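You operate a simulated robot arm through the tools that you are given. There is no shell and no other tool. Be economical: measure what you need, move in short steps, check, and stop when the job is done.

You are at the controls of a simulated two-armed robot. One attempt, no reset.

## Task
Tighten the bracket on the green nut block from drawer two.
Fine: stand the block on the white sheet, hold it still and turn its thumb screw to the stop. Lay it in the done tray and shut the drawer.

The check looks at the end state, three seconds after you hand in, the way a careful person would. Anything else that was tipped, shoved, dropped, spilled or broken makes it a failure. Flat cloth is picked up by pressing the open fingertips on it (5 to 10 N) and closing them slowly along it; thin cloth reads only 2 to 8 mm in the jaws.

## Robot
Two 7-joint arms with two-finger parallel grippers on one trunk, on a base that drives. Base frame: it is fixed to the floor where the robot stands at the start and does not move with it; the origin is under the middle of the robot, x ahead of it, y to its left, z up; the surface under the hand at the start is at about z = 880. Readings come in mm, degrees, newtons and seconds.
The left shoulder is at the start at [60, 143, 912], the right one opposite. With the tool pointing down near the work surface each hand reaches from about 280 to 700 mm from the robot's upright axis, wherever it stands, measured 20 degrees to its own side. Places, roughly: drawer two [700, 0, 800]; inside of the done tray [700, -900, 900]; top of the white sheet [700, -100, 900]. Payload 1.57 kg a hand.
The TCP of each hand is the grasp point between the finger pads, 30 mm short of the fingertips. In the tool frame z runs along the fingers and y along their closing line. The gripper opens to 110 mm. The fingers are 24 mm wide and 12 mm thick; the gripper's body (48 by 112 mm) begins 78 mm behind the TCP.
Orientation is told as [roll, pitch, yaw] about the base's x, y, z axes, in that order, counted from this pose: with the fingers straight down and closing along the base's y, the tool's x points along the base's -x, its y along +y and its z along -z.

## Interface
- The arms move only by the tool jog_arm. It takes "left_targets", "right_targets" or both (then of equal length, played together; a hand with none holds still); each is a list of rows, each an object (a shift or turn left out is 0, a gripper value left out holds the last) with "xyz": the shift along the tool's x, y, z in units of 250 mm (1.0 is 250 mm), a list of three; "turn": the turn, a rotation vector about the tool's x, y, z in units of 120 degrees (1.0 is 120 degrees), a list of three; "hand": the finger opening in cm, from 0 to 11. In form: [{"xyz": [tx, ty, tz], "turn": [rx, ry, rz], "hand": hand}, ...]. A call has 1 to 8 rows; each row is the pose to reach, as a shift and turn from the pose commanded when the call began, along the tool's axes at that moment. A call with a number of a shift or a turn outside -1 to 1 is refused whole. Rows are played at 5 a second. More than 50 mm and 8.6 degrees between two rows, or a gripper value outside its range, and nothing of the call is played. A pose out of reach is approached as far as the arm can. The call stops where the force on the tool passes 40 N (or 10 N more than at its start, if that is more) or the arm is blocked; 0.2 s more then pass. Each finger travels about 45 mm/s and halts on what it meets, pressing with about 24 N; the grip force reading is that of the motor and also rises with nothing between the fingers. The clock runs only during rows and for 0.2 s after the last one: add rows that repeat a pose to give the fingers time. It gives the time, the measured TCP pose, the force on the tool (base axes), the opening and the grip force at its end, in the units of the frame above (readings bear some noise), with the torque about the TCP (base axes, N m) and any sound that the robot's microphone picked up.
- Cameras (640 x 400 px; columns grow to the right, rows downward): "scene" is now at [41.7, -7.9, 1528.6]; the picture's right is [-0.08, -1.00, 0.00], its down [-0.74, 0.06, -0.67] and it looks along [0.67, -0.05, -0.74] (base axes); focal length 276 px, centre (320, 200). "left" rides on the left gripper at [70, -16, -141] in its tool frame; the picture's right is [0.23, 0.97, 0.00], its down [-0.85, 0.20, -0.48] and it looks along [-0.47, 0.11, 0.88] (tool axes); focal length 222 px, centre (320, 200). "right" rides on the right gripper at [70, 16, -141] in its tool frame; the picture's right is [-0.23, 0.97, 0.00], its down [-0.86, -0.20, -0.48] and it looks along [-0.47, -0.11, 0.88] (tool axes); focal length 222 px, centre (320, 200). There is no depth. A picture from a camera that has moved, and an enlarged one, comes with that camera's place and axes in the base frame and with its lens. The place of the scene camera against the robot may be out by one fixed shift of up to 12 mm in any direction.
- get_image(camera): a new picture of that camera. The clock stands still meanwhile.
- move_column(by): slides the trunk up (or, below 0, down) by that many mm; the arms and the scene camera ride with it, the base frame stays. It gives what a move gives, with no picture.
- steer(legs): drives the robot by 1 to 6 legs, each [ahead, left, turn to the left] in mm, mm and degrees, along the robot's own axes; the way and the turn of a leg run together, so that a leg with both is an arc; at most 1500 mm and 180 degrees a leg. The arms and the cameras ride along, it lands a little off, and it stops where it bumps. It gives what a move gives.
- pan_tilt(pan, tilt): turns the head with the scene camera to pan (to the left, within 86 degrees either way) and tilt (down, from -29 to 69), counted from straight ahead of the robot. It gives what a move gives.
- enlarge(camera, box): a new picture of the part [left, top, right, bottom] of that camera's present view, enlarged. The clock stands still meanwhile.
- sign_off(): hands the job in; it is judged then, once.

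Go step by step. Nothing tells you exact positions but the pictures and the camera data: compare them with the known pose of the tool, close in by small moves and look again before you grip or let go. The budget is 120 turns and 92 pictures, counting those below and the enlarged ones. Unless the task says otherwise, let go and move clear before handing in, and close with one line.

The tools are called as name(argument=value, ...) on one line, values as JSON. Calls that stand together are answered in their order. jog_arm: Moves the arms, as the interface text tells. Its arguments: {"type":"object","properties":{"left_targets":{"type":"array"},"right_targets":{"type":"array"}},"required":[]} The other tools are called the same way: move_column (by) slides the trunk up or down; steer (legs) drives the base; pan_tilt (pan, tilt) turns the head that bears the scene camera; get_image (camera) takes a picture; enlarge (camera, box) takes an enlarged picture of a part of a camera's view; sign_off () hands the job in.

At the start:

```text
t: 0.0
left_tcp_pos: [417.3, 195.5, 1092.7]
left_tcp_rot: [0.0, 0.0, -0.1]
left_wrist_force: [0.2, 0.0, -0.7]
left_torque: [0.0, 0.02, 0.01]
left_gripper_width: 109.7
left_gripper_force: 0.1
right_tcp_pos: [543.3, -234.2, 1049.6]
right_tcp_rot: [0.0, -0.1, 0.0]
right_wrist_force: [0.3, -0.4, 0.4]
right_torque: [0.05, 0.02, 0.02]
right_gripper_width: 109.7
right_gripper_force: 0.0
trunk travel left (down, up): [-511.0, 79.0]
robot x, y, heading: [-3.9, 1.8, -0.1]
head pan, tilt: [-4.5, 48.1]
```

scene: 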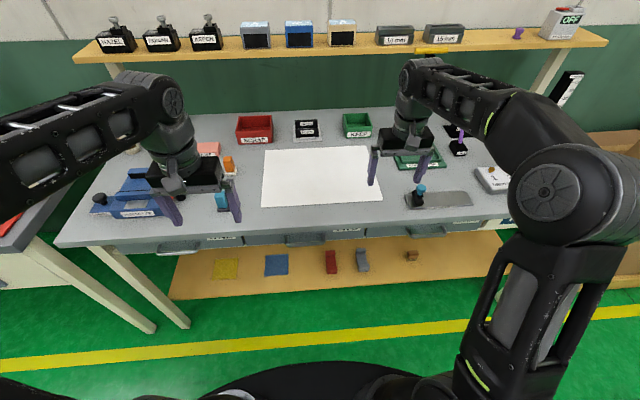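
right: 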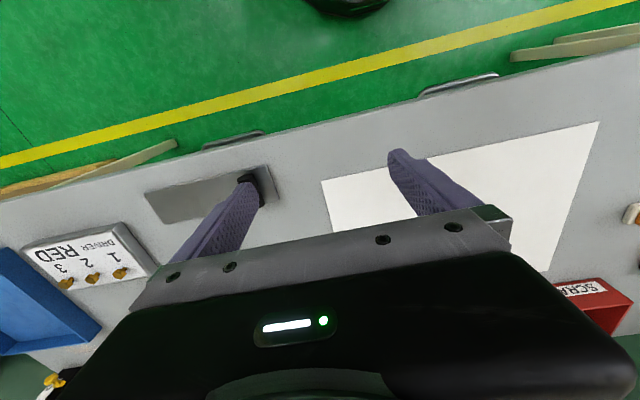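
left: 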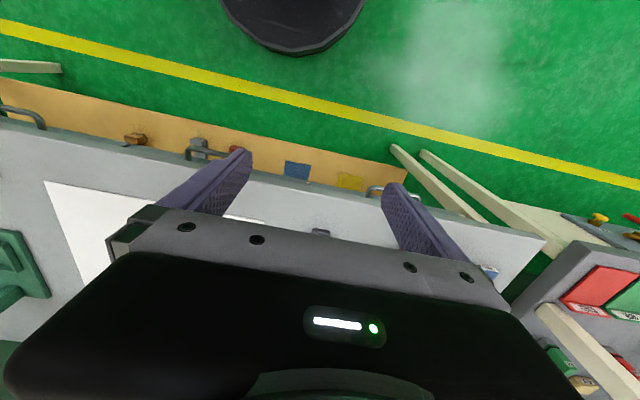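

I see the bench with a white sheet, trays and three drawers along its front edge. I'll look closer at the bench front and the drawer handles before moving.

enlarge(camera="scene", box=[60, 100, 380, 300])

enlarge(camera="scene", box=[320, 100, 640, 300])

```text
2.00 times, centred on (220, 200) of scene
camera zoom: at [41.7, -7.9, 1528.6], right [-0.08, -1.0, 0.0], down [-0.74, 0.06, -0.67], along [0.67, -0.05, -0.74], focal length 552 px, centre (520, 200)
```

zoom: 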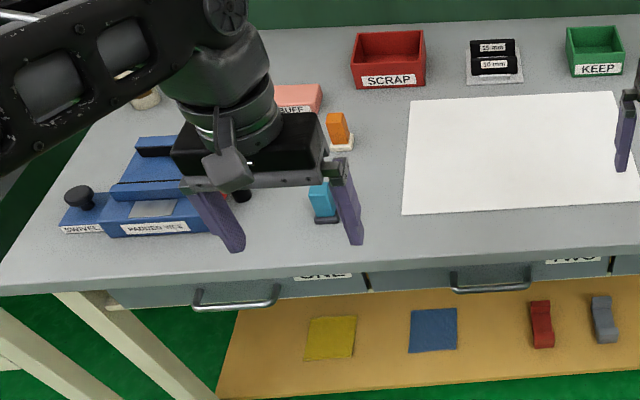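

```text
2.00 times, centred on (480, 200) of scene
camera zoom: at [41.7, -7.9, 1528.6], right [-0.08, -1.0, 0.0], down [-0.74, 0.06, -0.67], along [0.67, -0.05, -0.74], focal length 552 px, centre (0, 200)
```

zoom: 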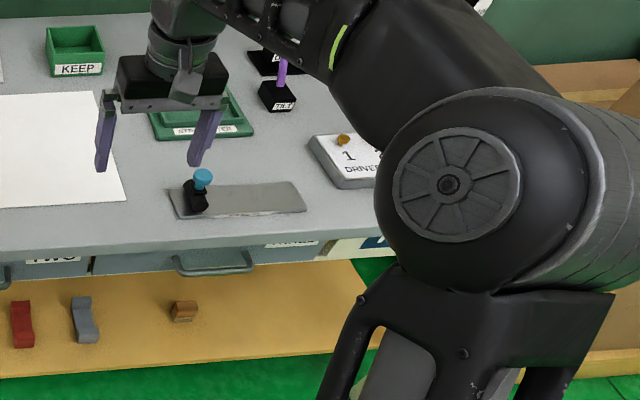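

The drawer two handle seems to be near x≈520, y≈0, and the sheet spans about x 612–910, y −258 to 134. I'll look right for the done tray before moving.

pan_tilt(pan=-50, tilt=35)

get_image(camera="scene")

```text
t: 1.1
left_tcp_pos: [417.2, 196.5, 1091.0]
left_tcp_rot: [0.0, 0.0, 0.1]
left_wrist_force: [0.2, -0.2, 0.1]
left_torque: [0.01, 0.01, 0.0]
left_gripper_width: 110.1
left_gripper_force: 0.0
right_tcp_pos: [543.2, -235.3, 1049.4]
right_tcp_rot: [0.0, 0.0, 0.0]
right_wrist_force: [-0.2, -0.4, -0.7]
right_torque: [0.01, 0.0, -0.01]
right_gripper_width: 109.9
right_gripper_force: 0.1
trunk travel left (down, up): [-511.0, 79.0]
robot x, y, heading: [-0.6, 0.4, -0.1]
head pan, tilt: [-50.0, 35.0]
```

```text
86 pictures are left
camera scene: at [19.9, -69.1, 1547.7], right [-0.77, -0.64, 0.0], down [-0.37, 0.44, -0.82], along [0.53, -0.63, -0.57], focal length 276 px, centre (320, 200)
```

scene: 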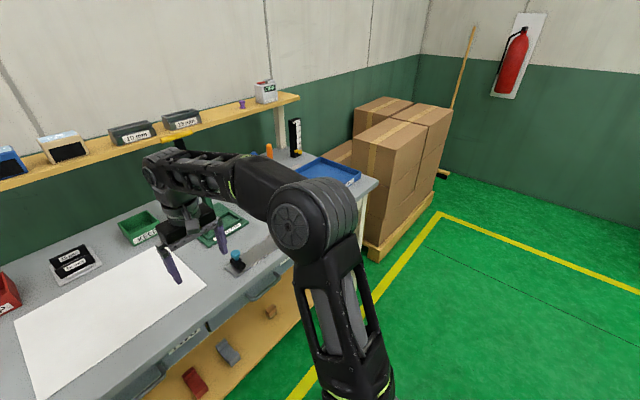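

The done tray is the blue tray at the right end of the bench. I'll back off a bit, point the left hand forward and bring its camera in front of drawer two.

steer(legs=[[-120, 0, 0]])

jog_arm(left_targets=[{"xyz": [0, -0.06, 0.1], "turn": [0, -0.07, 0], "hand": 9}, {"xyz": [0, -0.12, 0.2], "turn": [0, -0.14, 0]}, {"xyz": [0, -0.18, 0.3], "turn": [0, -0.21, 0]}, {"xyz": [0, -0.24, 0.4], "turn": [0, -0.28, 0]}, {"xyz": [0, -0.3, 0.5], "turn": [0, -0.35, 0]}, {"xyz": [0, -0.36, 0.6], "turn": [0, -0.42, 0]}, {"xyz": [0, -0.42, 0.7], "turn": [0, -0.49, 0]}, {"xyz": [0, -0.48, 0.76], "turn": [0, -0.56, 0]}])

get_image(camera="left")

```text
t: 2.4
left_tcp_pos: [298.6, 197.1, 1092.0]
left_tcp_rot: [0.0, -0.1, 0.1]
left_wrist_force: [-0.3, 0.2, 1.5]
left_torque: [0.01, -0.01, -0.01]
left_gripper_width: 110.0
left_gripper_force: 0.0
right_tcp_pos: [424.1, -233.4, 1050.5]
right_tcp_rot: [0.0, -0.1, 0.2]
right_wrist_force: [0.1, -0.9, 0.1]
right_torque: [0.0, -0.03, -0.01]
right_gripper_width: 110.1
right_gripper_force: 0.1
trunk travel left (down, up): [-511.0, 79.0]
robot x, y, heading: [-120.7, 0.2, 0.3]
head pan, tilt: [-50.0, 35.0]
```

```text
t: 4.2
left_tcp_pos: [341.8, 34.3, 887.7]
left_tcp_rot: [0.1, -67.4, 0.0]
left_wrist_force: [0.1, -0.5, -0.3]
left_torque: [0.01, 0.01, 0.03]
left_gripper_width: 90.0
left_gripper_force: 0.0
left hand out of reach, approached as far as the arm can: row 5, 6, 7, 8
right_tcp_pos: [426.0, -235.8, 1049.1]
right_tcp_rot: [0.1, 0.0, 0.2]
right_wrist_force: [-0.5, 0.6, -0.1]
right_torque: [0.09, -0.03, 0.01]
right_gripper_width: 110.1
right_gripper_force: 0.1
trunk travel left (down, up): [-511.0, 79.0]
robot x, y, heading: [-119.9, 0.1, 0.3]
head pan, tilt: [-50.0, 35.0]
```

```text
85 pictures are left
camera left: at [184.4, 17.7, 876.3], right [-0.09, 0.97, -0.21], down [-0.11, 0.2, 0.97], along [0.99, 0.11, 0.09], focal length 222 px, centre (320, 200)
```

left: 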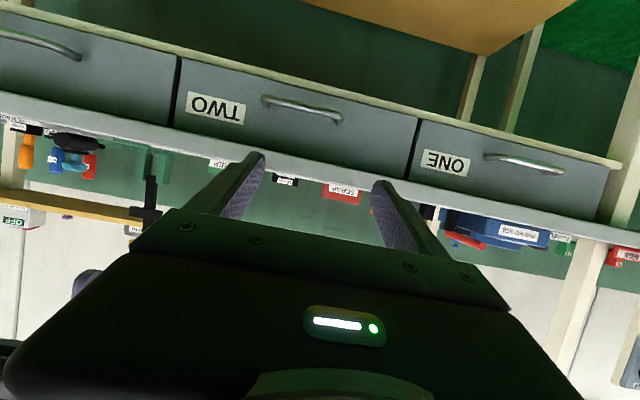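

Drawer two's handle is clear in the left view; combining rays puts it near x≈545, y≈0, z≈775. I'll lower the trunk and finish levelling the left hand.

move_column(by=-110)

jog_arm(left_targets=[{"turn": [0, -0.065, 0]}, {"turn": [0, -0.13, 0]}, {"turn": [0, -0.188, 0]}, {"turn": [0, -0.188, 0], "hand": 7}])

```text
t: 5.6
left_tcp_pos: [342.8, 36.6, 776.1]
left_tcp_rot: [0.0, -67.2, 0.2]
left_wrist_force: [0.6, 0.1, 0.6]
left_torque: [-0.01, 0.01, 0.05]
left_gripper_width: 90.1
left_gripper_force: 0.0
right_tcp_pos: [426.6, -234.1, 939.3]
right_tcp_rot: [0.0, 0.1, 0.3]
right_wrist_force: [-0.2, 0.3, 0.4]
right_torque: [0.0, -0.04, -0.02]
right_gripper_width: 109.9
right_gripper_force: 0.1
trunk travel left (down, up): [-401.0, 189.0]
robot x, y, heading: [-120.3, -2.0, 0.3]
head pan, tilt: [-50.0, 35.0]
```

```text
t: 6.6
left_tcp_pos: [396.2, -20.1, 859.0]
left_tcp_rot: [24.4, -89.3, -23.8]
left_wrist_force: [0.0, 0.7, -0.2]
left_torque: [-0.04, 0.0, -0.03]
left_gripper_width: 70.1
left_gripper_force: 0.1
left hand out of reach, approached as far as the arm can: row 1, 2, 3, 4
right_tcp_pos: [427.6, -233.6, 939.3]
right_tcp_rot: [0.0, -0.1, 0.2]
right_wrist_force: [-0.1, 0.3, -0.3]
right_torque: [0.01, 0.02, -0.03]
right_gripper_width: 109.9
right_gripper_force: 0.1
trunk travel left (down, up): [-401.0, 189.0]
robot x, y, heading: [-120.0, 2.6, 0.2]
head pan, tilt: [-50.0, 35.0]
```

The hand was too near the body to level out, so I'll extend it forward and down and see how it settles.

jog_arm(left_targets=[{"xyz": [0.07, 0, 0.1]}, {"xyz": [0.14, 0, 0.2]}, {"xyz": [0.21, 0, 0.3]}, {"xyz": [0.28, 0, 0.36]}, {"xyz": [0.33, 0, 0.36]}])

get_image(camera="left")

```text
t: 7.8
left_tcp_pos: [488.0, -18.0, 776.3]
left_tcp_rot: [17.8, -89.4, -17.5]
left_wrist_force: [1.0, -1.0, 0.6]
left_torque: [0.0, -0.01, 0.01]
left_gripper_width: 70.2
left_gripper_force: 0.0
right_tcp_pos: [426.4, -233.6, 938.9]
right_tcp_rot: [0.0, 0.0, 0.2]
right_wrist_force: [0.3, -0.2, -0.2]
right_torque: [0.03, -0.01, 0.01]
right_gripper_width: 109.9
right_gripper_force: 0.1
trunk travel left (down, up): [-401.0, 189.0]
robot x, y, heading: [-116.1, 1.5, 0.2]
head pan, tilt: [-50.0, 35.0]
```

```text
84 pictures are left
camera left: at [346.0, -35.0, 707.4], right [-0.01, 0.97, -0.22], down [-0.47, 0.19, 0.86], along [0.88, 0.11, 0.46], focal length 222 px, centre (320, 200)
```

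left: 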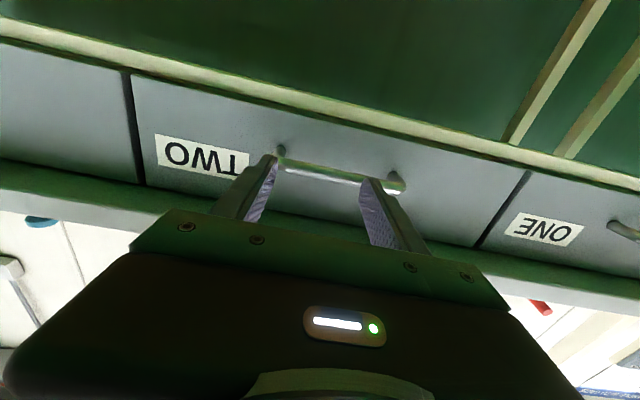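

The handle bar triangulates to about [538, -1, 776]. I'll roll the hand 90° so the fingers close vertically over the bar, and centre it in y.

jog_arm(left_targets=[{"xyz": [0, 0.01, 0], "turn": [0, 0, 0.07]}, {"xyz": [0, 0.02, 0], "turn": [0, 0, 0.14]}, {"xyz": [0, 0.03, 0], "turn": [0, 0, 0.21]}, {"xyz": [0, 0.04, 0], "turn": [0, 0, 0.28]}, {"xyz": [0, 0.05, 0], "turn": [0, 0, 0.35]}, {"xyz": [0, 0.06, 0], "turn": [0, 0, 0.42]}, {"xyz": [0, 0.068, 0], "turn": [0, 0, 0.49]}, {"xyz": [0, 0.068, 0], "turn": [0, 0, 0.56]}])

jog_arm(left_targets=[{"turn": [0, 0, 0.06]}, {"turn": [0, 0, 0.12]}, {"turn": [0, 0, 0.187]}])

get_image(camera="left")

```text
t: 9.6
left_tcp_pos: [487.4, -0.1, 775.3]
left_tcp_rot: [89.9, -22.6, -89.5]
left_wrist_force: [-0.6, -0.1, 0.5]
left_torque: [-0.01, -0.01, 0.02]
left_gripper_width: 69.9
left_gripper_force: 0.1
right_tcp_pos: [426.1, -233.6, 939.1]
right_tcp_rot: [0.1, 0.0, 0.2]
right_wrist_force: [0.0, 0.1, -1.4]
right_torque: [0.01, 0.03, -0.02]
right_gripper_width: 110.0
right_gripper_force: 0.1
trunk travel left (down, up): [-401.0, 189.0]
robot x, y, heading: [-114.3, 1.3, 0.5]
head pan, tilt: [-50.0, 35.0]
```

```text
t: 10.4
left_tcp_pos: [486.9, 1.1, 775.3]
left_tcp_rot: [89.8, -0.2, -89.7]
left_wrist_force: [-0.7, 0.1, -0.7]
left_torque: [0.05, 0.01, 0.0]
left_gripper_width: 70.3
left_gripper_force: 0.1
right_tcp_pos: [426.4, -233.4, 939.9]
right_tcp_rot: [-0.1, 0.0, 0.2]
right_wrist_force: [-0.6, 0.2, -0.4]
right_torque: [0.01, 0.02, 0.03]
right_gripper_width: 110.0
right_gripper_force: 0.0
trunk travel left (down, up): [-401.0, 189.0]
robot x, y, heading: [-117.3, 2.1, 0.1]
head pan, tilt: [-50.0, 35.0]
```

```text
83 pictures are left
camera left: at [345.8, 70.5, 759.4], right [0.0, 0.23, 0.97], down [-0.47, -0.86, 0.2], along [0.88, -0.46, 0.11], focal length 222 px, centre (320, 200)
```

left: 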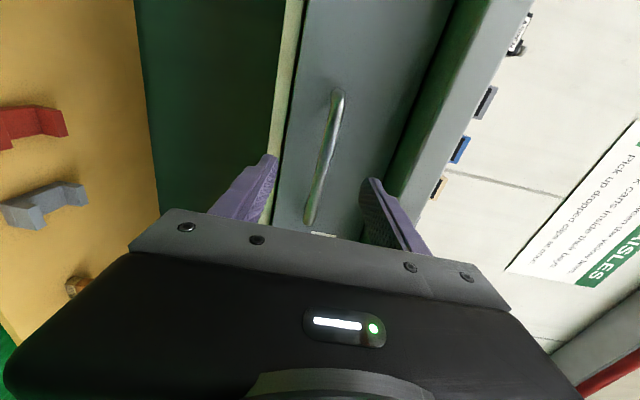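

The bar lies between the finger tips. I'll advance 45 mm and close on it.

jog_arm(left_targets=[{"xyz": [0, 0, 0.06]}, {"xyz": [0, 0, 0.12]}, {"xyz": [0, 0, 0.18]}, {"xyz": [0, 0, 0.18], "hand": 0}, {"xyz": [0, 0, 0.18]}, {"xyz": [0, 0, 0.18]}, {"xyz": [0, 0, 0.18]}, {"xyz": [0, 0, 0.18]}])

get_image(camera="left")

```text
t: 12.2
left_tcp_pos: [533.3, 0.7, 777.5]
left_tcp_rot: [89.9, -0.2, -89.6]
left_wrist_force: [1.2, 0.3, 3.7]
left_torque: [0.45, 0.01, 0.09]
left_gripper_width: 11.9
left_gripper_force: 28.0
right_tcp_pos: [425.9, -234.1, 938.5]
right_tcp_rot: [-0.1, 0.0, 0.1]
right_wrist_force: [-0.2, -0.6, 0.3]
right_torque: [-0.02, 0.0, 0.03]
right_gripper_width: 109.6
right_gripper_force: 0.1
trunk travel left (down, up): [-401.0, 189.0]
robot x, y, heading: [-116.2, 0.9, 0.2]
head pan, tilt: [-50.0, 35.0]
```

```text
82 pictures are left
camera left: at [391.2, 69.8, 760.2], right [0.0, 0.23, 0.97], down [-0.47, -0.86, 0.21], along [0.88, -0.46, 0.11], focal length 222 px, centre (320, 200)
```

left: 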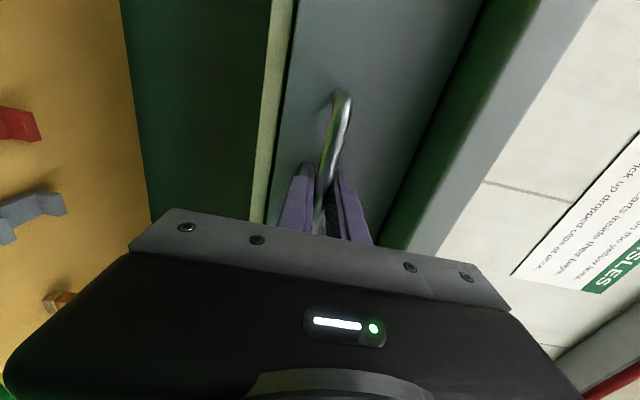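

The bar is gripped at 12 mm. I'll pull by backing the base.

steer(legs=[[-150, 0, 0]])

pan_tilt(pan=0, tilt=40)

get_image(camera="scene")

```text
t: 13.6
left_tcp_pos: [381.8, 0.4, 776.9]
left_tcp_rot: [89.9, -0.3, -89.7]
left_wrist_force: [-1.7, 11.6, 10.0]
left_torque: [0.48, 0.1, 0.38]
left_gripper_width: 11.6
left_gripper_force: 29.8
right_tcp_pos: [273.2, -235.4, 940.7]
right_tcp_rot: [0.1, -0.1, 0.0]
right_wrist_force: [0.4, 0.8, -0.5]
right_torque: [-0.01, -0.02, -0.02]
right_gripper_width: 109.9
right_gripper_force: 0.1
trunk travel left (down, up): [-401.0, 189.0]
robot x, y, heading: [-263.0, -1.2, -0.2]
head pan, tilt: [-50.0, 35.0]
```

```text
t: 14.7
left_tcp_pos: [383.9, -0.2, 776.4]
left_tcp_rot: [89.8, -0.3, -89.8]
left_wrist_force: [0.5, 3.3, 7.6]
left_torque: [0.4, 0.0, 0.27]
left_gripper_width: 11.9
left_gripper_force: 29.3
right_tcp_pos: [274.5, -235.2, 940.0]
right_tcp_rot: [0.1, 0.0, 0.0]
right_wrist_force: [0.8, -0.2, -0.7]
right_torque: [0.01, -0.01, 0.01]
right_gripper_width: 110.0
right_gripper_force: 0.0
trunk travel left (down, up): [-401.0, 189.0]
robot x, y, heading: [-268.6, 0.3, 0.1]
head pan, tilt: [0.0, 40.0]
```

```text
81 pictures are left
camera scene: at [-220.4, -1.9, 1430.2], right [0.0, -1.0, 0.0], down [-0.64, 0.0, -0.77], along [0.77, 0.0, -0.64], focal length 276 px, centre (320, 200)
```

scene: 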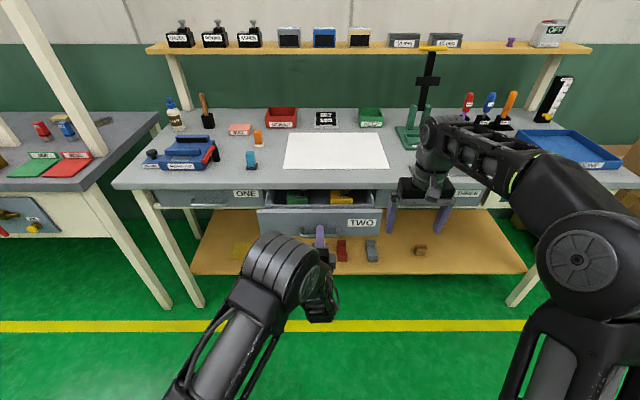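

The drawer is about 150 mm open with green and yellow items inside. I'll zoom in.

enlarge(camera="scene", box=[250, 180, 390, 268])

enlarge(camera="scene", box=[380, 80, 640, 240])

```text
4.55 times, centred on (320, 224) of scene
camera zoom: at [-220.4, -1.9, 1430.2], right [0.0, -1.0, 0.0], down [-0.64, 0.0, -0.77], along [0.77, 0.0, -0.64], focal length 1254 px, centre (320, 91)
```

zoom: 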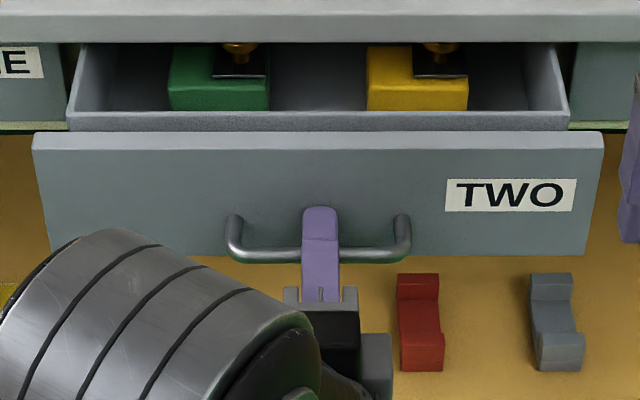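

```text
2.46 times, centred on (510, 160) of scene
camera zoom: at [-220.4, -1.9, 1430.2], right [0.0, -1.0, 0.0], down [-0.64, 0.0, -0.77], along [0.77, 0.0, -0.64], focal length 679 px, centre (-148, 298)
```

zoom: 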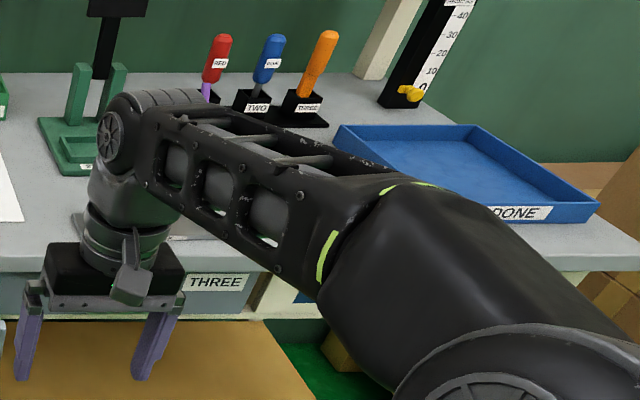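

Green block is the left one, but the bracket part is still under the bench edge. I'll pull 90 mm further.

steer(legs=[[-90, 0, 0]])

enlarge(camera="scene", box=[220, 160, 420, 285])

```text
t: 15.8
left_tcp_pos: [291.9, -0.3, 777.5]
left_tcp_rot: [89.9, -0.3, -89.7]
left_wrist_force: [-2.0, 6.5, 10.3]
left_torque: [0.4, 0.13, 0.05]
left_gripper_width: 12.0
left_gripper_force: 29.3
right_tcp_pos: [183.3, -236.1, 940.1]
right_tcp_rot: [0.0, 0.0, 0.0]
right_wrist_force: [-0.2, 0.0, 0.6]
right_torque: [-0.01, -0.04, 0.0]
right_gripper_width: 110.3
right_gripper_force: 0.0
trunk travel left (down, up): [-401.0, 189.0]
robot x, y, heading: [-361.1, 1.1, 0.2]
head pan, tilt: [0.0, 40.0]
```

```text
3.20 times, centred on (320, 222) of scene
camera zoom: at [-311.2, -1.7, 1430.2], right [0.0, -1.0, 0.0], down [-0.64, 0.0, -0.77], along [0.77, 0.0, -0.64], focal length 883 px, centre (320, 128)
```

zoom: 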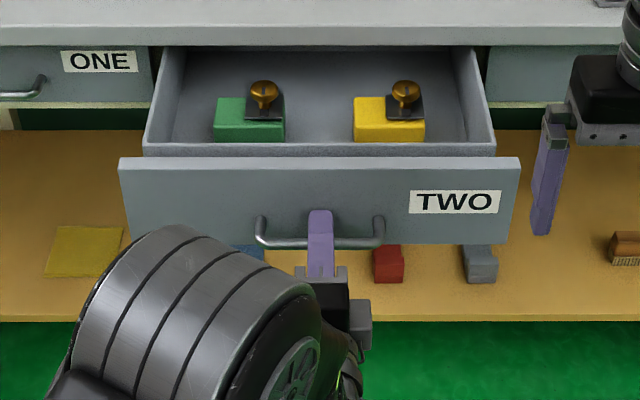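

The drawer is now open enough to show the green block fully. I'll release the handle and withdraw the left hand.

jog_arm(left_targets=[{"hand": 7}, {"hand": 7}, {"hand": 7}, {"hand": 7}, {"xyz": [0, 0, -0.1]}, {"xyz": [0, 0, -0.2]}, {"xyz": [0, 0, -0.3]}, {"xyz": [0, 0, -0.4]}])

```text
t: 17.6
left_tcp_pos: [193.6, -0.2, 776.5]
left_tcp_rot: [90.0, -0.3, -89.7]
left_wrist_force: [-0.7, 0.6, 0.2]
left_torque: [0.01, -0.01, 0.01]
left_gripper_width: 70.0
left_gripper_force: 0.0
right_tcp_pos: [184.6, -235.1, 939.5]
right_tcp_rot: [0.1, 0.1, 0.0]
right_wrist_force: [-0.3, 0.3, -1.1]
right_torque: [0.02, 0.04, -0.02]
right_gripper_width: 110.1
right_gripper_force: 0.1
trunk travel left (down, up): [-401.0, 189.0]
robot x, y, heading: [-356.2, 0.5, 0.1]
head pan, tilt: [0.0, 40.0]
```

Next I'll raise the trunk, turn the left hand to point down (fingers closing along x), then drive in above the drawer.

move_column(by=185)

jog_arm(left_targets=[{"xyz": [0, 0.02, 0.02], "turn": [0.07, 0, 0]}, {"xyz": [0, 0.05, 0.05], "turn": [0.14, 0, 0]}, {"xyz": [0, 0.08, 0.08], "turn": [0.21, 0, 0]}, {"xyz": [0, 0.11, 0.1], "turn": [0.28, 0, 0]}, {"xyz": [0.03, 0.14, 0.12], "turn": [0.35, 0, 0]}, {"xyz": [0.07, 0.17, 0.14], "turn": [0.42, 0, 0]}, {"xyz": [0.12, 0.2, 0.16], "turn": [0.49, 0, 0]}, {"xyz": [0.16, 0.2, 0.16], "turn": [0.56, 0, 0]}])

jog_arm(left_targets=[{"turn": [0.065, 0, 0]}, {"turn": [0.13, 0, 0]}, {"turn": [0.19, 0, 0]}])

```text
t: 19.7
left_tcp_pos: [192.6, -1.0, 960.3]
left_tcp_rot: [89.8, -0.3, -89.7]
left_wrist_force: [-0.2, -0.1, -0.3]
left_torque: [0.03, 0.02, 0.01]
left_gripper_width: 70.0
left_gripper_force: 0.1
right_tcp_pos: [186.0, -236.0, 1124.4]
right_tcp_rot: [0.1, 0.1, -0.1]
right_wrist_force: [0.4, 0.1, 0.2]
right_torque: [-0.01, 0.02, -0.05]
right_gripper_width: 110.3
right_gripper_force: 0.0
trunk travel left (down, up): [-586.0, 4.0]
robot x, y, heading: [-360.3, 2.3, 0.1]
head pan, tilt: [0.0, 40.0]
```

```text
t: 21.5
left_tcp_pos: [232.8, 39.3, 1010.7]
left_tcp_rot: [22.5, -0.3, -89.7]
left_wrist_force: [-0.5, 0.6, 0.5]
left_torque: [0.02, -0.01, -0.01]
left_gripper_width: 69.9
left_gripper_force: 0.1
right_tcp_pos: [185.1, -233.5, 1124.9]
right_tcp_rot: [0.0, 0.0, 0.0]
right_wrist_force: [-0.2, 0.2, 0.3]
right_torque: [-0.01, 0.04, 0.0]
right_gripper_width: 110.1
right_gripper_force: 0.1
trunk travel left (down, up): [-586.0, 4.0]
robot x, y, heading: [-358.1, -4.2, 0.1]
head pan, tilt: [0.0, 40.0]
```

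```text
t: 22.3
left_tcp_pos: [233.5, 39.2, 1009.4]
left_tcp_rot: [-0.4, -0.4, -89.8]
left_wrist_force: [0.2, -0.5, -0.9]
left_torque: [-0.02, 0.01, -0.01]
left_gripper_width: 70.0
left_gripper_force: 0.1
right_tcp_pos: [185.6, -235.0, 1122.8]
right_tcp_rot: [-0.1, 0.0, -0.1]
right_wrist_force: [0.3, 0.6, 0.0]
right_torque: [0.03, -0.02, -0.03]
right_gripper_width: 110.0
right_gripper_force: 0.1
trunk travel left (down, up): [-586.0, 4.0]
robot x, y, heading: [-359.9, 1.3, -0.1]
head pan, tilt: [0.0, 40.0]
```

Now drive forward 200 mm so the left hand hangs above the drawer, and look through its camera.

steer(legs=[[200, 0, 0]])

get_image(camera="left")

get_image(camera="scene")

```text
t: 23.9
left_tcp_pos: [433.0, 40.0, 1008.1]
left_tcp_rot: [-0.2, -0.4, -89.7]
left_wrist_force: [-0.6, 0.6, -0.6]
left_torque: [-0.02, 0.03, -0.03]
left_gripper_width: 69.9
left_gripper_force: 0.1
right_tcp_pos: [384.2, -234.2, 1124.1]
right_tcp_rot: [0.0, 0.0, 0.1]
right_wrist_force: [0.4, -0.1, -0.7]
right_torque: [-0.02, 0.05, 0.03]
right_gripper_width: 109.9
right_gripper_force: 0.2
trunk travel left (down, up): [-586.0, 4.0]
robot x, y, heading: [-156.9, -5.9, -0.1]
head pan, tilt: [0.0, 40.0]
```

```text
77 pictures are left
camera left: at [416.9, 111.8, 1149.8], right [0.97, 0.23, -0.01], down [0.21, -0.85, 0.48], along [0.11, -0.47, -0.88], focal length 222 px, centre (320, 200)
```

left: 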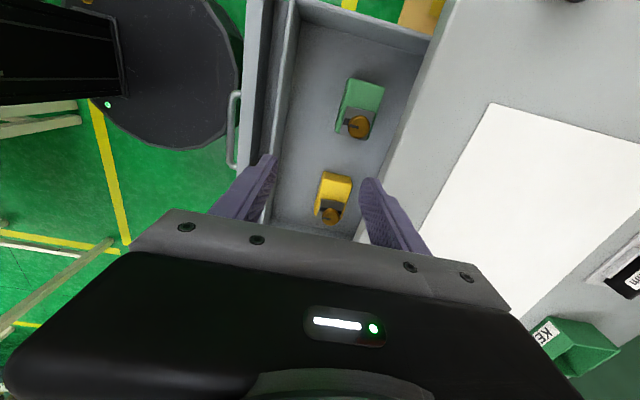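

```text
76 pictures are left
camera scene: at [-109.8, -1.9, 1615.1], right [0.0, -1.0, 0.0], down [-0.64, 0.0, -0.77], along [0.77, 0.0, -0.64], focal length 276 px, centre (320, 200)
```

scene: 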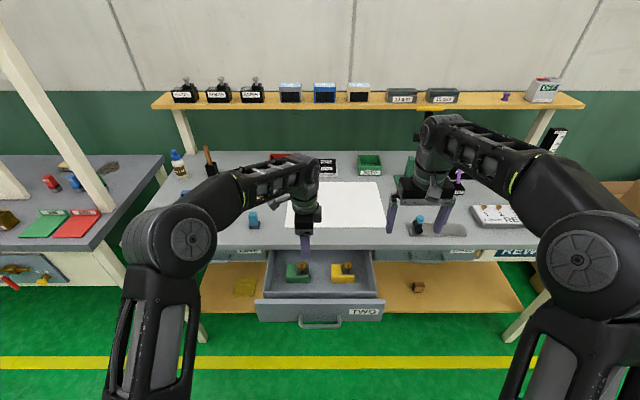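

I'll enlarge both views of the green block to measure it.

enlarge(camera="left", box=[300, 60, 420, 135])

enlarge(camera="scene", box=[270, 250, 370, 312])

```text
5.33 times, centred on (360, 98) of left
camera zoom: at [416.9, 111.8, 1149.8], right [0.97, 0.23, -0.01], down [0.21, -0.85, 0.48], along [0.11, -0.47, -0.88], focal length 1185 px, centre (107, 747)
```

zoom: 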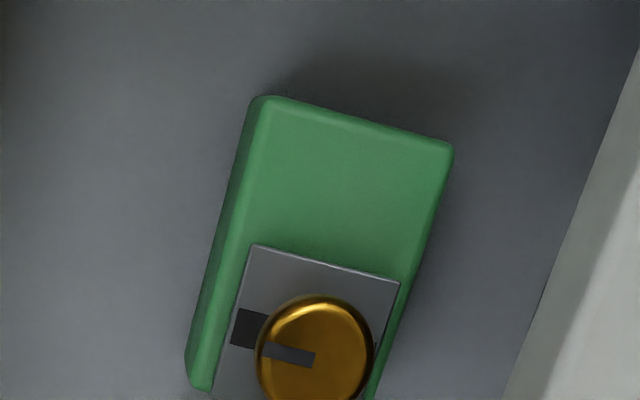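

```text
6.40 times, centred on (320, 281) of scene
camera zoom: at [-109.8, -1.9, 1615.1], right [0.0, -1.0, 0.0], down [-0.64, 0.0, -0.77], along [0.77, 0.0, -0.64], focal length 1765 px, centre (320, -318)
```

zoom: 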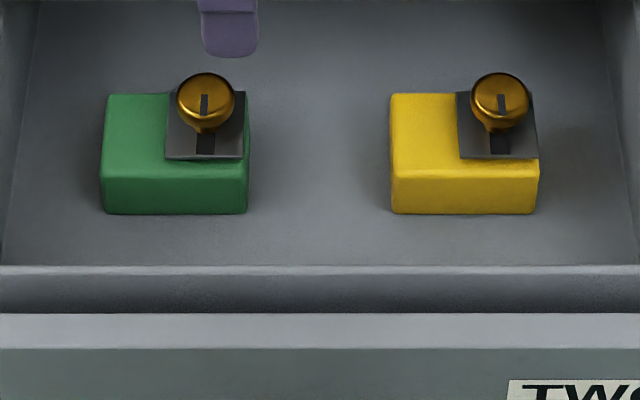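

Estimates agree: the green block spans x≈454–505, y≈38–118, top at z≈800, floor ≈764, with the screw at its right rear. I'll yaw the left hand so it closes along y (to clear the bench edge) and hover over it.

jog_arm(left_targets=[{"xyz": [0.03, 0.03, 0], "turn": [0, 0, -0.07], "hand": 11}, {"xyz": [0.06, 0.06, 0], "turn": [0, 0, -0.14]}, {"xyz": [0.09, 0.09, 0], "turn": [0, 0, -0.21]}, {"xyz": [0.12, 0.12, 0], "turn": [0, 0, -0.28]}, {"xyz": [0.152, 0.15, 0], "turn": [0, 0, -0.35]}, {"xyz": [0.152, 0.188, 0], "turn": [0, 0, -0.42]}, {"xyz": [0.152, 0.188, 0.0], "turn": [0, 0, -0.49]}, {"xyz": [0.152, 0.188, 0.0], "turn": [0, 0, -0.56]}])

jog_arm(left_targets=[{"xyz": [0, 0, 0.1], "turn": [0, 0, -0.06]}, {"xyz": [0, 0, 0.2], "turn": [0, 0, -0.125]}, {"xyz": [0, 0, 0.312], "turn": [0, 0, -0.187]}])

get_image(camera="left")

```text
t: 25.7
left_tcp_pos: [479.2, 78.2, 1009.9]
left_tcp_rot: [-0.3, 0.1, -22.3]
left_wrist_force: [-0.4, -0.5, 0.2]
left_torque: [0.02, 0.0, -0.02]
left_gripper_width: 110.0
left_gripper_force: 0.1
right_tcp_pos: [383.7, -235.2, 1125.4]
right_tcp_rot: [0.1, 0.0, 0.1]
right_wrist_force: [-0.2, 0.4, 0.0]
right_torque: [0.0, -0.04, 0.01]
right_gripper_width: 110.1
right_gripper_force: 0.0
trunk travel left (down, up): [-586.0, 4.0]
robot x, y, heading: [-159.3, -0.7, 0.2]
head pan, tilt: [0.0, 40.0]
```

```text
t: 26.5
left_tcp_pos: [478.3, 78.3, 930.4]
left_tcp_rot: [-0.4, 0.2, 0.1]
left_wrist_force: [0.5, -0.4, 0.3]
left_torque: [0.03, 0.04, -0.02]
left_gripper_width: 110.1
left_gripper_force: 0.0
right_tcp_pos: [383.9, -234.4, 1123.6]
right_tcp_rot: [0.1, 0.1, 0.1]
right_wrist_force: [0.4, 0.5, -0.7]
right_torque: [-0.03, 0.02, -0.05]
right_gripper_width: 109.9
right_gripper_force: 0.1
trunk travel left (down, up): [-586.0, 4.0]
robot x, y, heading: [-159.6, 0.3, 0.2]
head pan, tilt: [0.0, 40.0]
```

```text
73 pictures are left
camera left: at [408.5, 63.6, 1072.4], right [-0.23, 0.97, 0.0], down [0.86, 0.2, 0.47], along [0.46, 0.1, -0.88], focal length 222 px, centre (320, 200)
```

left: 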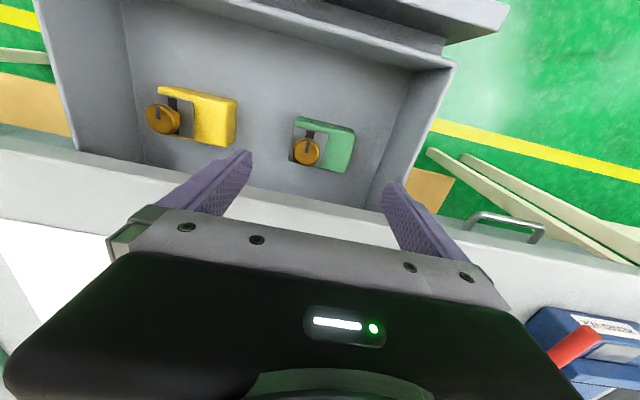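

I'll enlarge to refine the block's pose relative to the fingers.

enlarge(camera="left", box=[270, 100, 382, 170])

```text
5.71 times, centred on (326, 135) of left
camera zoom: at [408.5, 63.6, 1072.4], right [-0.23, 0.97, 0.0], down [0.86, 0.2, 0.47], along [0.46, 0.1, -0.88], focal length 1269 px, centre (286, 571)
```

zoom: 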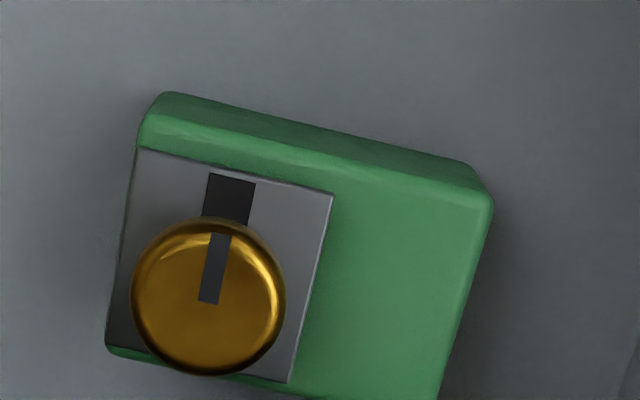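

Block centre is about (480, 80) with the top at ≈800, fingers clear on both sides. I'll descend to z≈800 and grip.

jog_arm(left_targets=[{"xyz": [-0.006, 0.006, 0.15]}, {"xyz": [-0.006, 0.006, 0.3]}, {"xyz": [-0.006, 0.006, 0.42]}, {"xyz": [-0.006, 0.006, 0.49]}, {"xyz": [-0.006, 0.006, 0.52]}])

get_image(camera="left")

```text
t: 27.7
left_tcp_pos: [480.1, 78.5, 801.3]
left_tcp_rot: [-0.2, 0.3, 0.0]
left_wrist_force: [-0.5, 0.0, -0.3]
left_torque: [-0.03, -0.01, -0.01]
left_gripper_width: 109.8
left_gripper_force: 0.0
right_tcp_pos: [384.1, -235.0, 1124.3]
right_tcp_rot: [0.0, -0.1, 0.1]
right_wrist_force: [1.1, 0.1, 0.1]
right_torque: [0.03, 0.02, -0.01]
right_gripper_width: 110.2
right_gripper_force: 0.1
trunk travel left (down, up): [-586.0, 4.0]
robot x, y, heading: [-159.4, 1.8, 0.3]
head pan, tilt: [0.0, 40.0]
```

```text
71 pictures are left
camera left: at [410.6, 64.8, 942.6], right [-0.23, 0.97, 0.0], down [0.86, 0.2, 0.48], along [0.46, 0.1, -0.88], focal length 222 px, centre (320, 200)
```

left: 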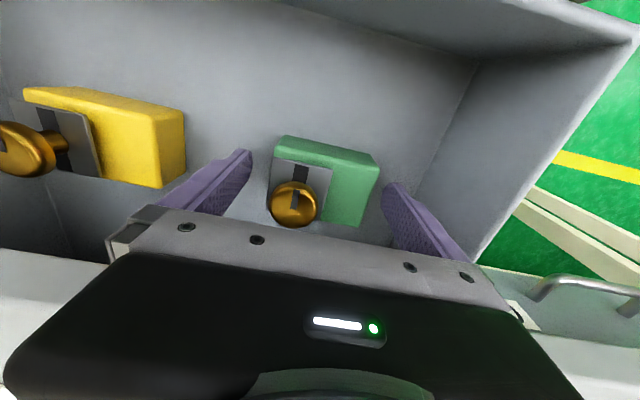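

The block sits between the fingers. I'll close.

jog_arm(left_targets=[{"hand": 9}, {"hand": 8}, {"hand": 7}, {"hand": 6.5}, {"hand": 6}, {"hand": 6}])

```text
t: 29.1
left_tcp_pos: [480.3, 79.7, 800.4]
left_tcp_rot: [-0.3, 0.2, -0.1]
left_wrist_force: [-0.7, 0.8, 0.3]
left_torque: [0.07, -0.07, 0.03]
left_gripper_width: 79.6
left_gripper_force: 23.9
right_tcp_pos: [383.7, -235.5, 1124.6]
right_tcp_rot: [0.0, 0.1, 0.1]
right_wrist_force: [1.5, 0.7, 0.0]
right_torque: [-0.02, 0.0, 0.02]
right_gripper_width: 109.9
right_gripper_force: 0.1
trunk travel left (down, up): [-586.0, 4.0]
robot x, y, heading: [-157.7, -1.1, -0.1]
head pan, tilt: [0.0, 40.0]
```

Gripped at 80 mm. I'll lift slowly and look.

jog_arm(left_targets=[{"xyz": [0, 0, -0.08]}, {"xyz": [0, 0, -0.2]}, {"xyz": [0, 0, -0.35]}, {"xyz": [0, 0, -0.5]}, {"xyz": [0, 0, -0.65]}, {"xyz": [0, 0, -0.8]}])

get_image(camera="left")

```text
t: 30.5
left_tcp_pos: [480.2, 80.0, 1005.3]
left_tcp_rot: [-0.3, 0.2, -0.1]
left_wrist_force: [0.9, 0.7, -1.5]
left_torque: [0.02, -0.01, -0.01]
left_gripper_width: 79.6
left_gripper_force: 24.5
right_tcp_pos: [384.3, -234.9, 1124.4]
right_tcp_rot: [0.0, 0.0, 0.1]
right_wrist_force: [-0.1, 0.3, 0.1]
right_torque: [-0.03, -0.01, -0.02]
right_gripper_width: 109.9
right_gripper_force: 0.1
trunk travel left (down, up): [-586.0, 4.0]
robot x, y, heading: [-160.0, 0.6, -0.2]
head pan, tilt: [0.0, 40.0]
```

```text
70 pictures are left
camera left: at [410.4, 65.1, 1145.9], right [-0.23, 0.97, 0.0], down [0.86, 0.2, 0.47], along [0.46, 0.1, -0.88], focal length 222 px, centre (320, 200)
```

left: 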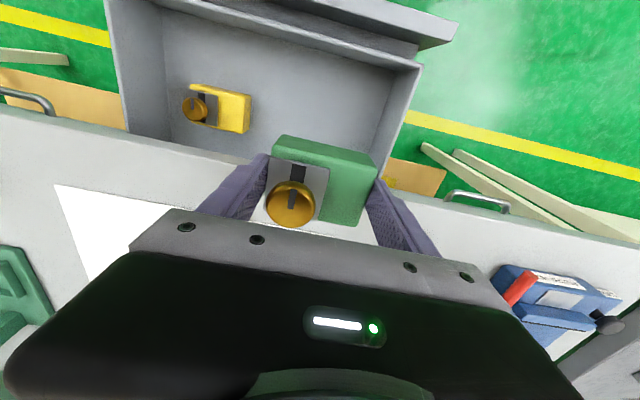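

Block is held well. Next: back up, lower the right hand (fingers shut) in front of the drawer handle, to push the drawer shut by driving while the left keeps the block high.

steer(legs=[[-170, 0, 0]])

jog_arm(right_targets=[{"xyz": [0, 0.12, 0.1], "hand": 0}, {"xyz": [0, 0.24, 0.2]}, {"xyz": [0, 0.36, 0.3]}, {"xyz": [0, 0.48, 0.4]}, {"xyz": [0, 0.6, 0.52]}, {"xyz": [0, 0.7, 0.66]}, {"xyz": [0, 0.78, 0.82]}, {"xyz": [0, 0.78, 0.98]}])

```text
t: 31.9
left_tcp_pos: [311.2, 80.7, 1004.9]
left_tcp_rot: [-0.3, 0.1, 0.1]
left_wrist_force: [-0.1, 0.1, -2.5]
left_torque: [0.01, -0.01, 0.02]
left_gripper_width: 79.5
left_gripper_force: 23.3
right_tcp_pos: [215.9, -234.2, 1124.8]
right_tcp_rot: [0.0, -0.1, 0.2]
right_wrist_force: [-0.6, 0.4, 0.0]
right_torque: [-0.02, -0.08, -0.04]
right_gripper_width: 110.0
right_gripper_force: 0.1
trunk travel left (down, up): [-586.0, 4.0]
robot x, y, heading: [-327.3, -3.7, 0.3]
head pan, tilt: [0.0, 40.0]
```

```text
t: 33.7
left_tcp_pos: [312.4, 79.7, 1004.2]
left_tcp_rot: [-0.4, 0.2, 0.1]
left_wrist_force: [0.2, -0.3, -2.0]
left_torque: [0.04, -0.01, -0.02]
left_gripper_width: 79.4
left_gripper_force: 23.9
right_tcp_pos: [214.4, -35.5, 879.5]
right_tcp_rot: [0.0, 0.0, 0.3]
right_wrist_force: [1.2, 1.0, 0.3]
right_torque: [0.0, 0.0, 0.0]
right_gripper_width: 0.0
right_gripper_force: 21.5
trunk travel left (down, up): [-586.0, 4.0]
robot x, y, heading: [-330.6, 1.6, 0.2]
head pan, tilt: [0.0, 40.0]
```

jog_arm(right_targets=[{"xyz": [0, 0, 0.14]}, {"xyz": [0, 0, 0.28]}, {"xyz": [0, 0, 0.42]}])

get_image(camera="scene")

```text
t: 34.5
left_tcp_pos: [311.8, 79.9, 1003.4]
left_tcp_rot: [-0.3, 0.1, 0.1]
left_wrist_force: [1.0, 0.6, -2.0]
left_torque: [0.03, 0.02, -0.01]
left_gripper_width: 79.8
left_gripper_force: 23.8
right_tcp_pos: [216.0, -37.4, 774.6]
right_tcp_rot: [-0.1, 0.0, 0.2]
right_wrist_force: [1.0, -1.1, 0.9]
right_torque: [0.02, -0.01, 0.0]
right_gripper_width: 0.2
right_gripper_force: 20.9
trunk travel left (down, up): [-586.0, 4.0]
robot x, y, heading: [-327.1, -4.0, 0.6]
head pan, tilt: [0.0, 40.0]
```

```text
69 pictures are left
camera scene: at [-278.5, -2.1, 1615.1], right [0.0, -1.0, 0.0], down [-0.64, 0.0, -0.77], along [0.77, 0.0, -0.64], focal length 276 px, centre (320, 200)
```

scene: 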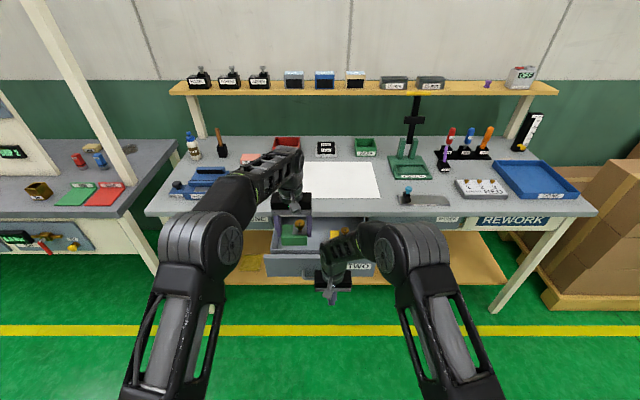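

Pushing tool-down would bring the gripper body against the bench edge, so I'll tilt the right hand 60° forward and push the drawer face above the bar with the fingertips.

jog_arm(right_targets=[{"xyz": [0, 0, -0.03], "turn": [0, -0.065, 0]}, {"xyz": [0, 0, -0.06], "turn": [0, -0.13, 0]}, {"xyz": [0, 0, -0.09], "turn": [0, -0.195, 0]}, {"xyz": [0, 0, -0.12], "turn": [0, -0.26, 0]}, {"xyz": [0, 0, -0.16], "turn": [0, -0.325, 0]}, {"xyz": [0, 0, -0.16], "turn": [0, -0.39, 0]}, {"xyz": [0, 0, -0.16], "turn": [0, -0.45, 0]}, {"xyz": [0, 0, -0.16], "turn": [0, -0.5, 0]}])

get_image(camera="right")

```text
t: 36.3
left_tcp_pos: [312.6, 81.0, 1004.8]
left_tcp_rot: [-0.3, 0.2, 0.1]
left_wrist_force: [0.4, -0.4, -1.7]
left_torque: [0.01, -0.01, 0.0]
left_gripper_width: 79.9
left_gripper_force: 24.2
right_tcp_pos: [214.6, -40.6, 813.5]
right_tcp_rot: [-0.1, -60.2, 0.3]
right_wrist_force: [0.2, -0.8, -0.1]
right_torque: [0.01, -0.01, 0.01]
right_gripper_width: 0.0
right_gripper_force: 21.5
trunk travel left (down, up): [-586.0, 4.0]
robot x, y, heading: [-329.9, 3.4, 0.2]
head pan, tilt: [0.0, 40.0]
```

```text
68 pictures are left
camera right: at [58.1, -24.5, 825.0], right [0.11, 0.97, 0.2], down [0.01, -0.2, 0.98], along [0.99, -0.11, -0.03], focal length 222 px, centre (320, 200)
```

right: 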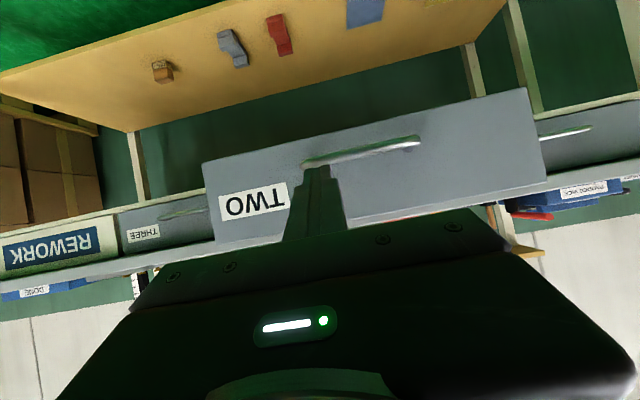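

I'll centre the hand in y and drive forward 290 mm, pushing the drawer most of the way.

jog_arm(right_targets=[{"xyz": [0, 0.08, 0]}, {"xyz": [0, 0.14, 0]}])

steer(legs=[[290, 0, 0]])

get_image(camera="right")

```text
t: 36.9
left_tcp_pos: [312.8, 81.2, 1003.0]
left_tcp_rot: [-0.3, 0.2, 0.2]
left_wrist_force: [0.6, -0.1, -2.1]
left_torque: [0.02, 0.05, 0.01]
left_gripper_width: 79.7
left_gripper_force: 23.9
right_tcp_pos: [215.1, -3.6, 813.5]
right_tcp_rot: [0.0, -60.1, 0.2]
right_wrist_force: [0.2, 0.2, 0.4]
right_torque: [0.03, 0.0, -0.02]
right_gripper_width: 0.1
right_gripper_force: 21.5
trunk travel left (down, up): [-586.0, 4.0]
robot x, y, heading: [-326.8, 1.0, 0.3]
head pan, tilt: [0.0, 40.0]
```

```text
t: 38.9
left_tcp_pos: [603.0, 78.8, 1003.3]
left_tcp_rot: [-0.3, 0.2, 0.0]
left_wrist_force: [0.7, 0.3, -1.7]
left_torque: [-0.01, 0.02, -0.02]
left_gripper_width: 79.4
left_gripper_force: 24.1
right_tcp_pos: [503.9, -4.0, 812.5]
right_tcp_rot: [0.0, -60.0, 0.1]
right_wrist_force: [0.6, -0.8, 0.3]
right_torque: [0.02, 0.03, -0.04]
right_gripper_width: 0.2
right_gripper_force: 21.6
trunk travel left (down, up): [-586.0, 4.0]
robot x, y, heading: [-39.8, -1.3, -0.0]
head pan, tilt: [0.0, 40.0]
```

```text
67 pictures are left
camera right: at [347.4, 10.4, 824.3], right [0.11, 0.97, 0.2], down [0.01, -0.2, 0.98], along [0.99, -0.11, -0.04], focal length 222 px, centre (320, 200)
```

right: 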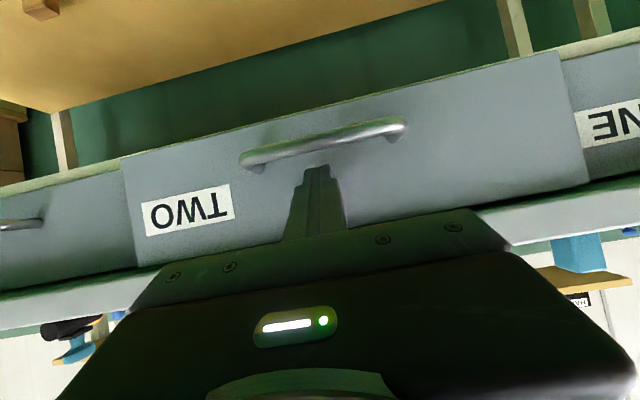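

Almost shut. I'll push the last bit with the arm under force watch.

jog_arm(right_targets=[{"xyz": [-0.02, 0, 0.035]}, {"xyz": [-0.04, 0, 0.07]}, {"xyz": [-0.06, 0, 0.104]}, {"xyz": [-0.08, 0, 0.139]}, {"xyz": [-0.1, 0, 0.173]}, {"xyz": [-0.12, 0, 0.208]}])

get_image(camera="right")

```text
t: 39.9
left_tcp_pos: [599.6, 79.8, 1004.8]
left_tcp_rot: [-0.3, 0.2, 0.0]
left_wrist_force: [0.7, 0.3, -1.6]
left_torque: [0.01, 0.06, -0.03]
left_gripper_width: 79.6
left_gripper_force: 24.4
right_tcp_pos: [533.6, -4.8, 810.0]
right_tcp_rot: [-0.3, -59.1, 0.5]
right_wrist_force: [-22.1, 0.3, 9.0]
right_torque: [0.03, -0.15, -0.04]
right_gripper_width: 0.3
right_gripper_force: 20.8
trunk travel left (down, up): [-586.0, 4.0]
robot x, y, heading: [-39.1, 0.9, 0.2]
head pan, tilt: [0.0, 40.0]
stopped in row 5 (right hand): the force on the tool passed its limit at 51 N (the readings are from after the stop); the commanded pose is now the measured one
```

```text
66 pictures are left
camera right: at [376.5, 10.0, 823.1], right [0.11, 0.97, 0.19], down [0.03, -0.2, 0.98], along [0.99, -0.11, -0.05], focal length 222 px, centre (320, 200)
```

right: 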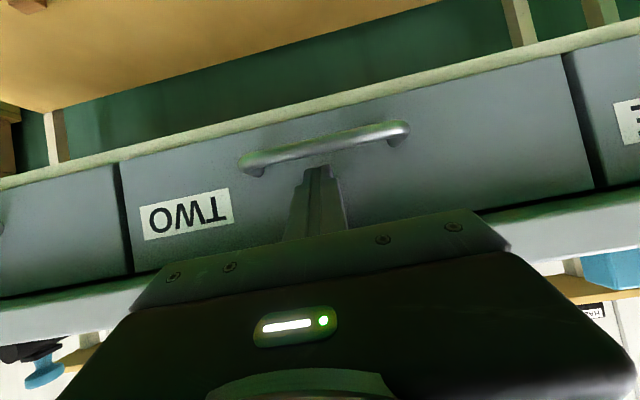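

The drawer hit its stop and looks flush with its neighbours. I'll back away, then raise the right hand and point it down again.

steer(legs=[[-120, 0, 0]])

jog_arm(right_targets=[{"xyz": [-0.1, -0.06, -0.06], "turn": [0, 0.0625, 0]}, {"xyz": [-0.2, -0.12, -0.12], "turn": [0, 0.125, 0]}, {"xyz": [-0.31, -0.2, -0.18], "turn": [0, 0.1875, 0]}, {"xyz": [-0.415, -0.28, -0.24], "turn": [0, 0.25, 0]}, {"xyz": [-0.52, -0.36, -0.3], "turn": [0, 0.3125, 0]}, {"xyz": [-0.62, -0.44, -0.36], "turn": [0, 0.375, 0]}, {"xyz": [-0.72, -0.52, -0.42], "turn": [0, 0.4375, 0]}, {"xyz": [-0.82, -0.6, -0.48], "turn": [0, 0.493, 0]}])

get_image(camera="scene")

```text
t: 41.2
left_tcp_pos: [482.6, 80.5, 1005.0]
left_tcp_rot: [-0.2, 0.1, 0.1]
left_wrist_force: [0.3, 0.3, -1.6]
left_torque: [0.0, -0.03, 0.01]
left_gripper_width: 79.7
left_gripper_force: 23.7
right_tcp_pos: [417.9, -4.3, 810.7]
right_tcp_rot: [-0.2, -59.3, 0.5]
right_wrist_force: [-0.4, 0.8, -0.6]
right_torque: [-0.01, 0.03, 0.01]
right_gripper_width: 0.0
right_gripper_force: 21.2
trunk travel left (down, up): [-586.0, 4.0]
robot x, y, heading: [-156.3, 0.2, 0.3]
head pan, tilt: [0.0, 40.0]
```

```text
t: 43.0
left_tcp_pos: [482.5, 78.2, 1003.5]
left_tcp_rot: [-0.3, 0.2, 0.1]
left_wrist_force: [-0.3, 0.0, -1.8]
left_torque: [-0.01, 0.04, -0.02]
left_gripper_width: 79.5
left_gripper_force: 24.3
right_tcp_pos: [420.8, -158.1, 1050.1]
right_tcp_rot: [-0.1, 0.0, 0.2]
right_wrist_force: [0.4, 0.0, 0.5]
right_torque: [0.06, -0.02, -0.02]
right_gripper_width: 0.0
right_gripper_force: 21.4
trunk travel left (down, up): [-586.0, 4.0]
robot x, y, heading: [-158.8, -0.7, 0.1]
head pan, tilt: [0.0, 40.0]
```

```text
65 pictures are left
camera scene: at [-107.9, -2.4, 1615.1], right [0.0, -1.0, 0.0], down [-0.64, 0.0, -0.77], along [0.77, 0.0, -0.64], focal length 276 px, centre (320, 200)
```

scene: 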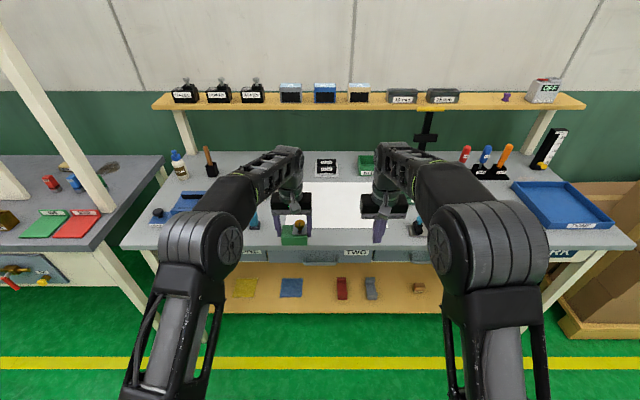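

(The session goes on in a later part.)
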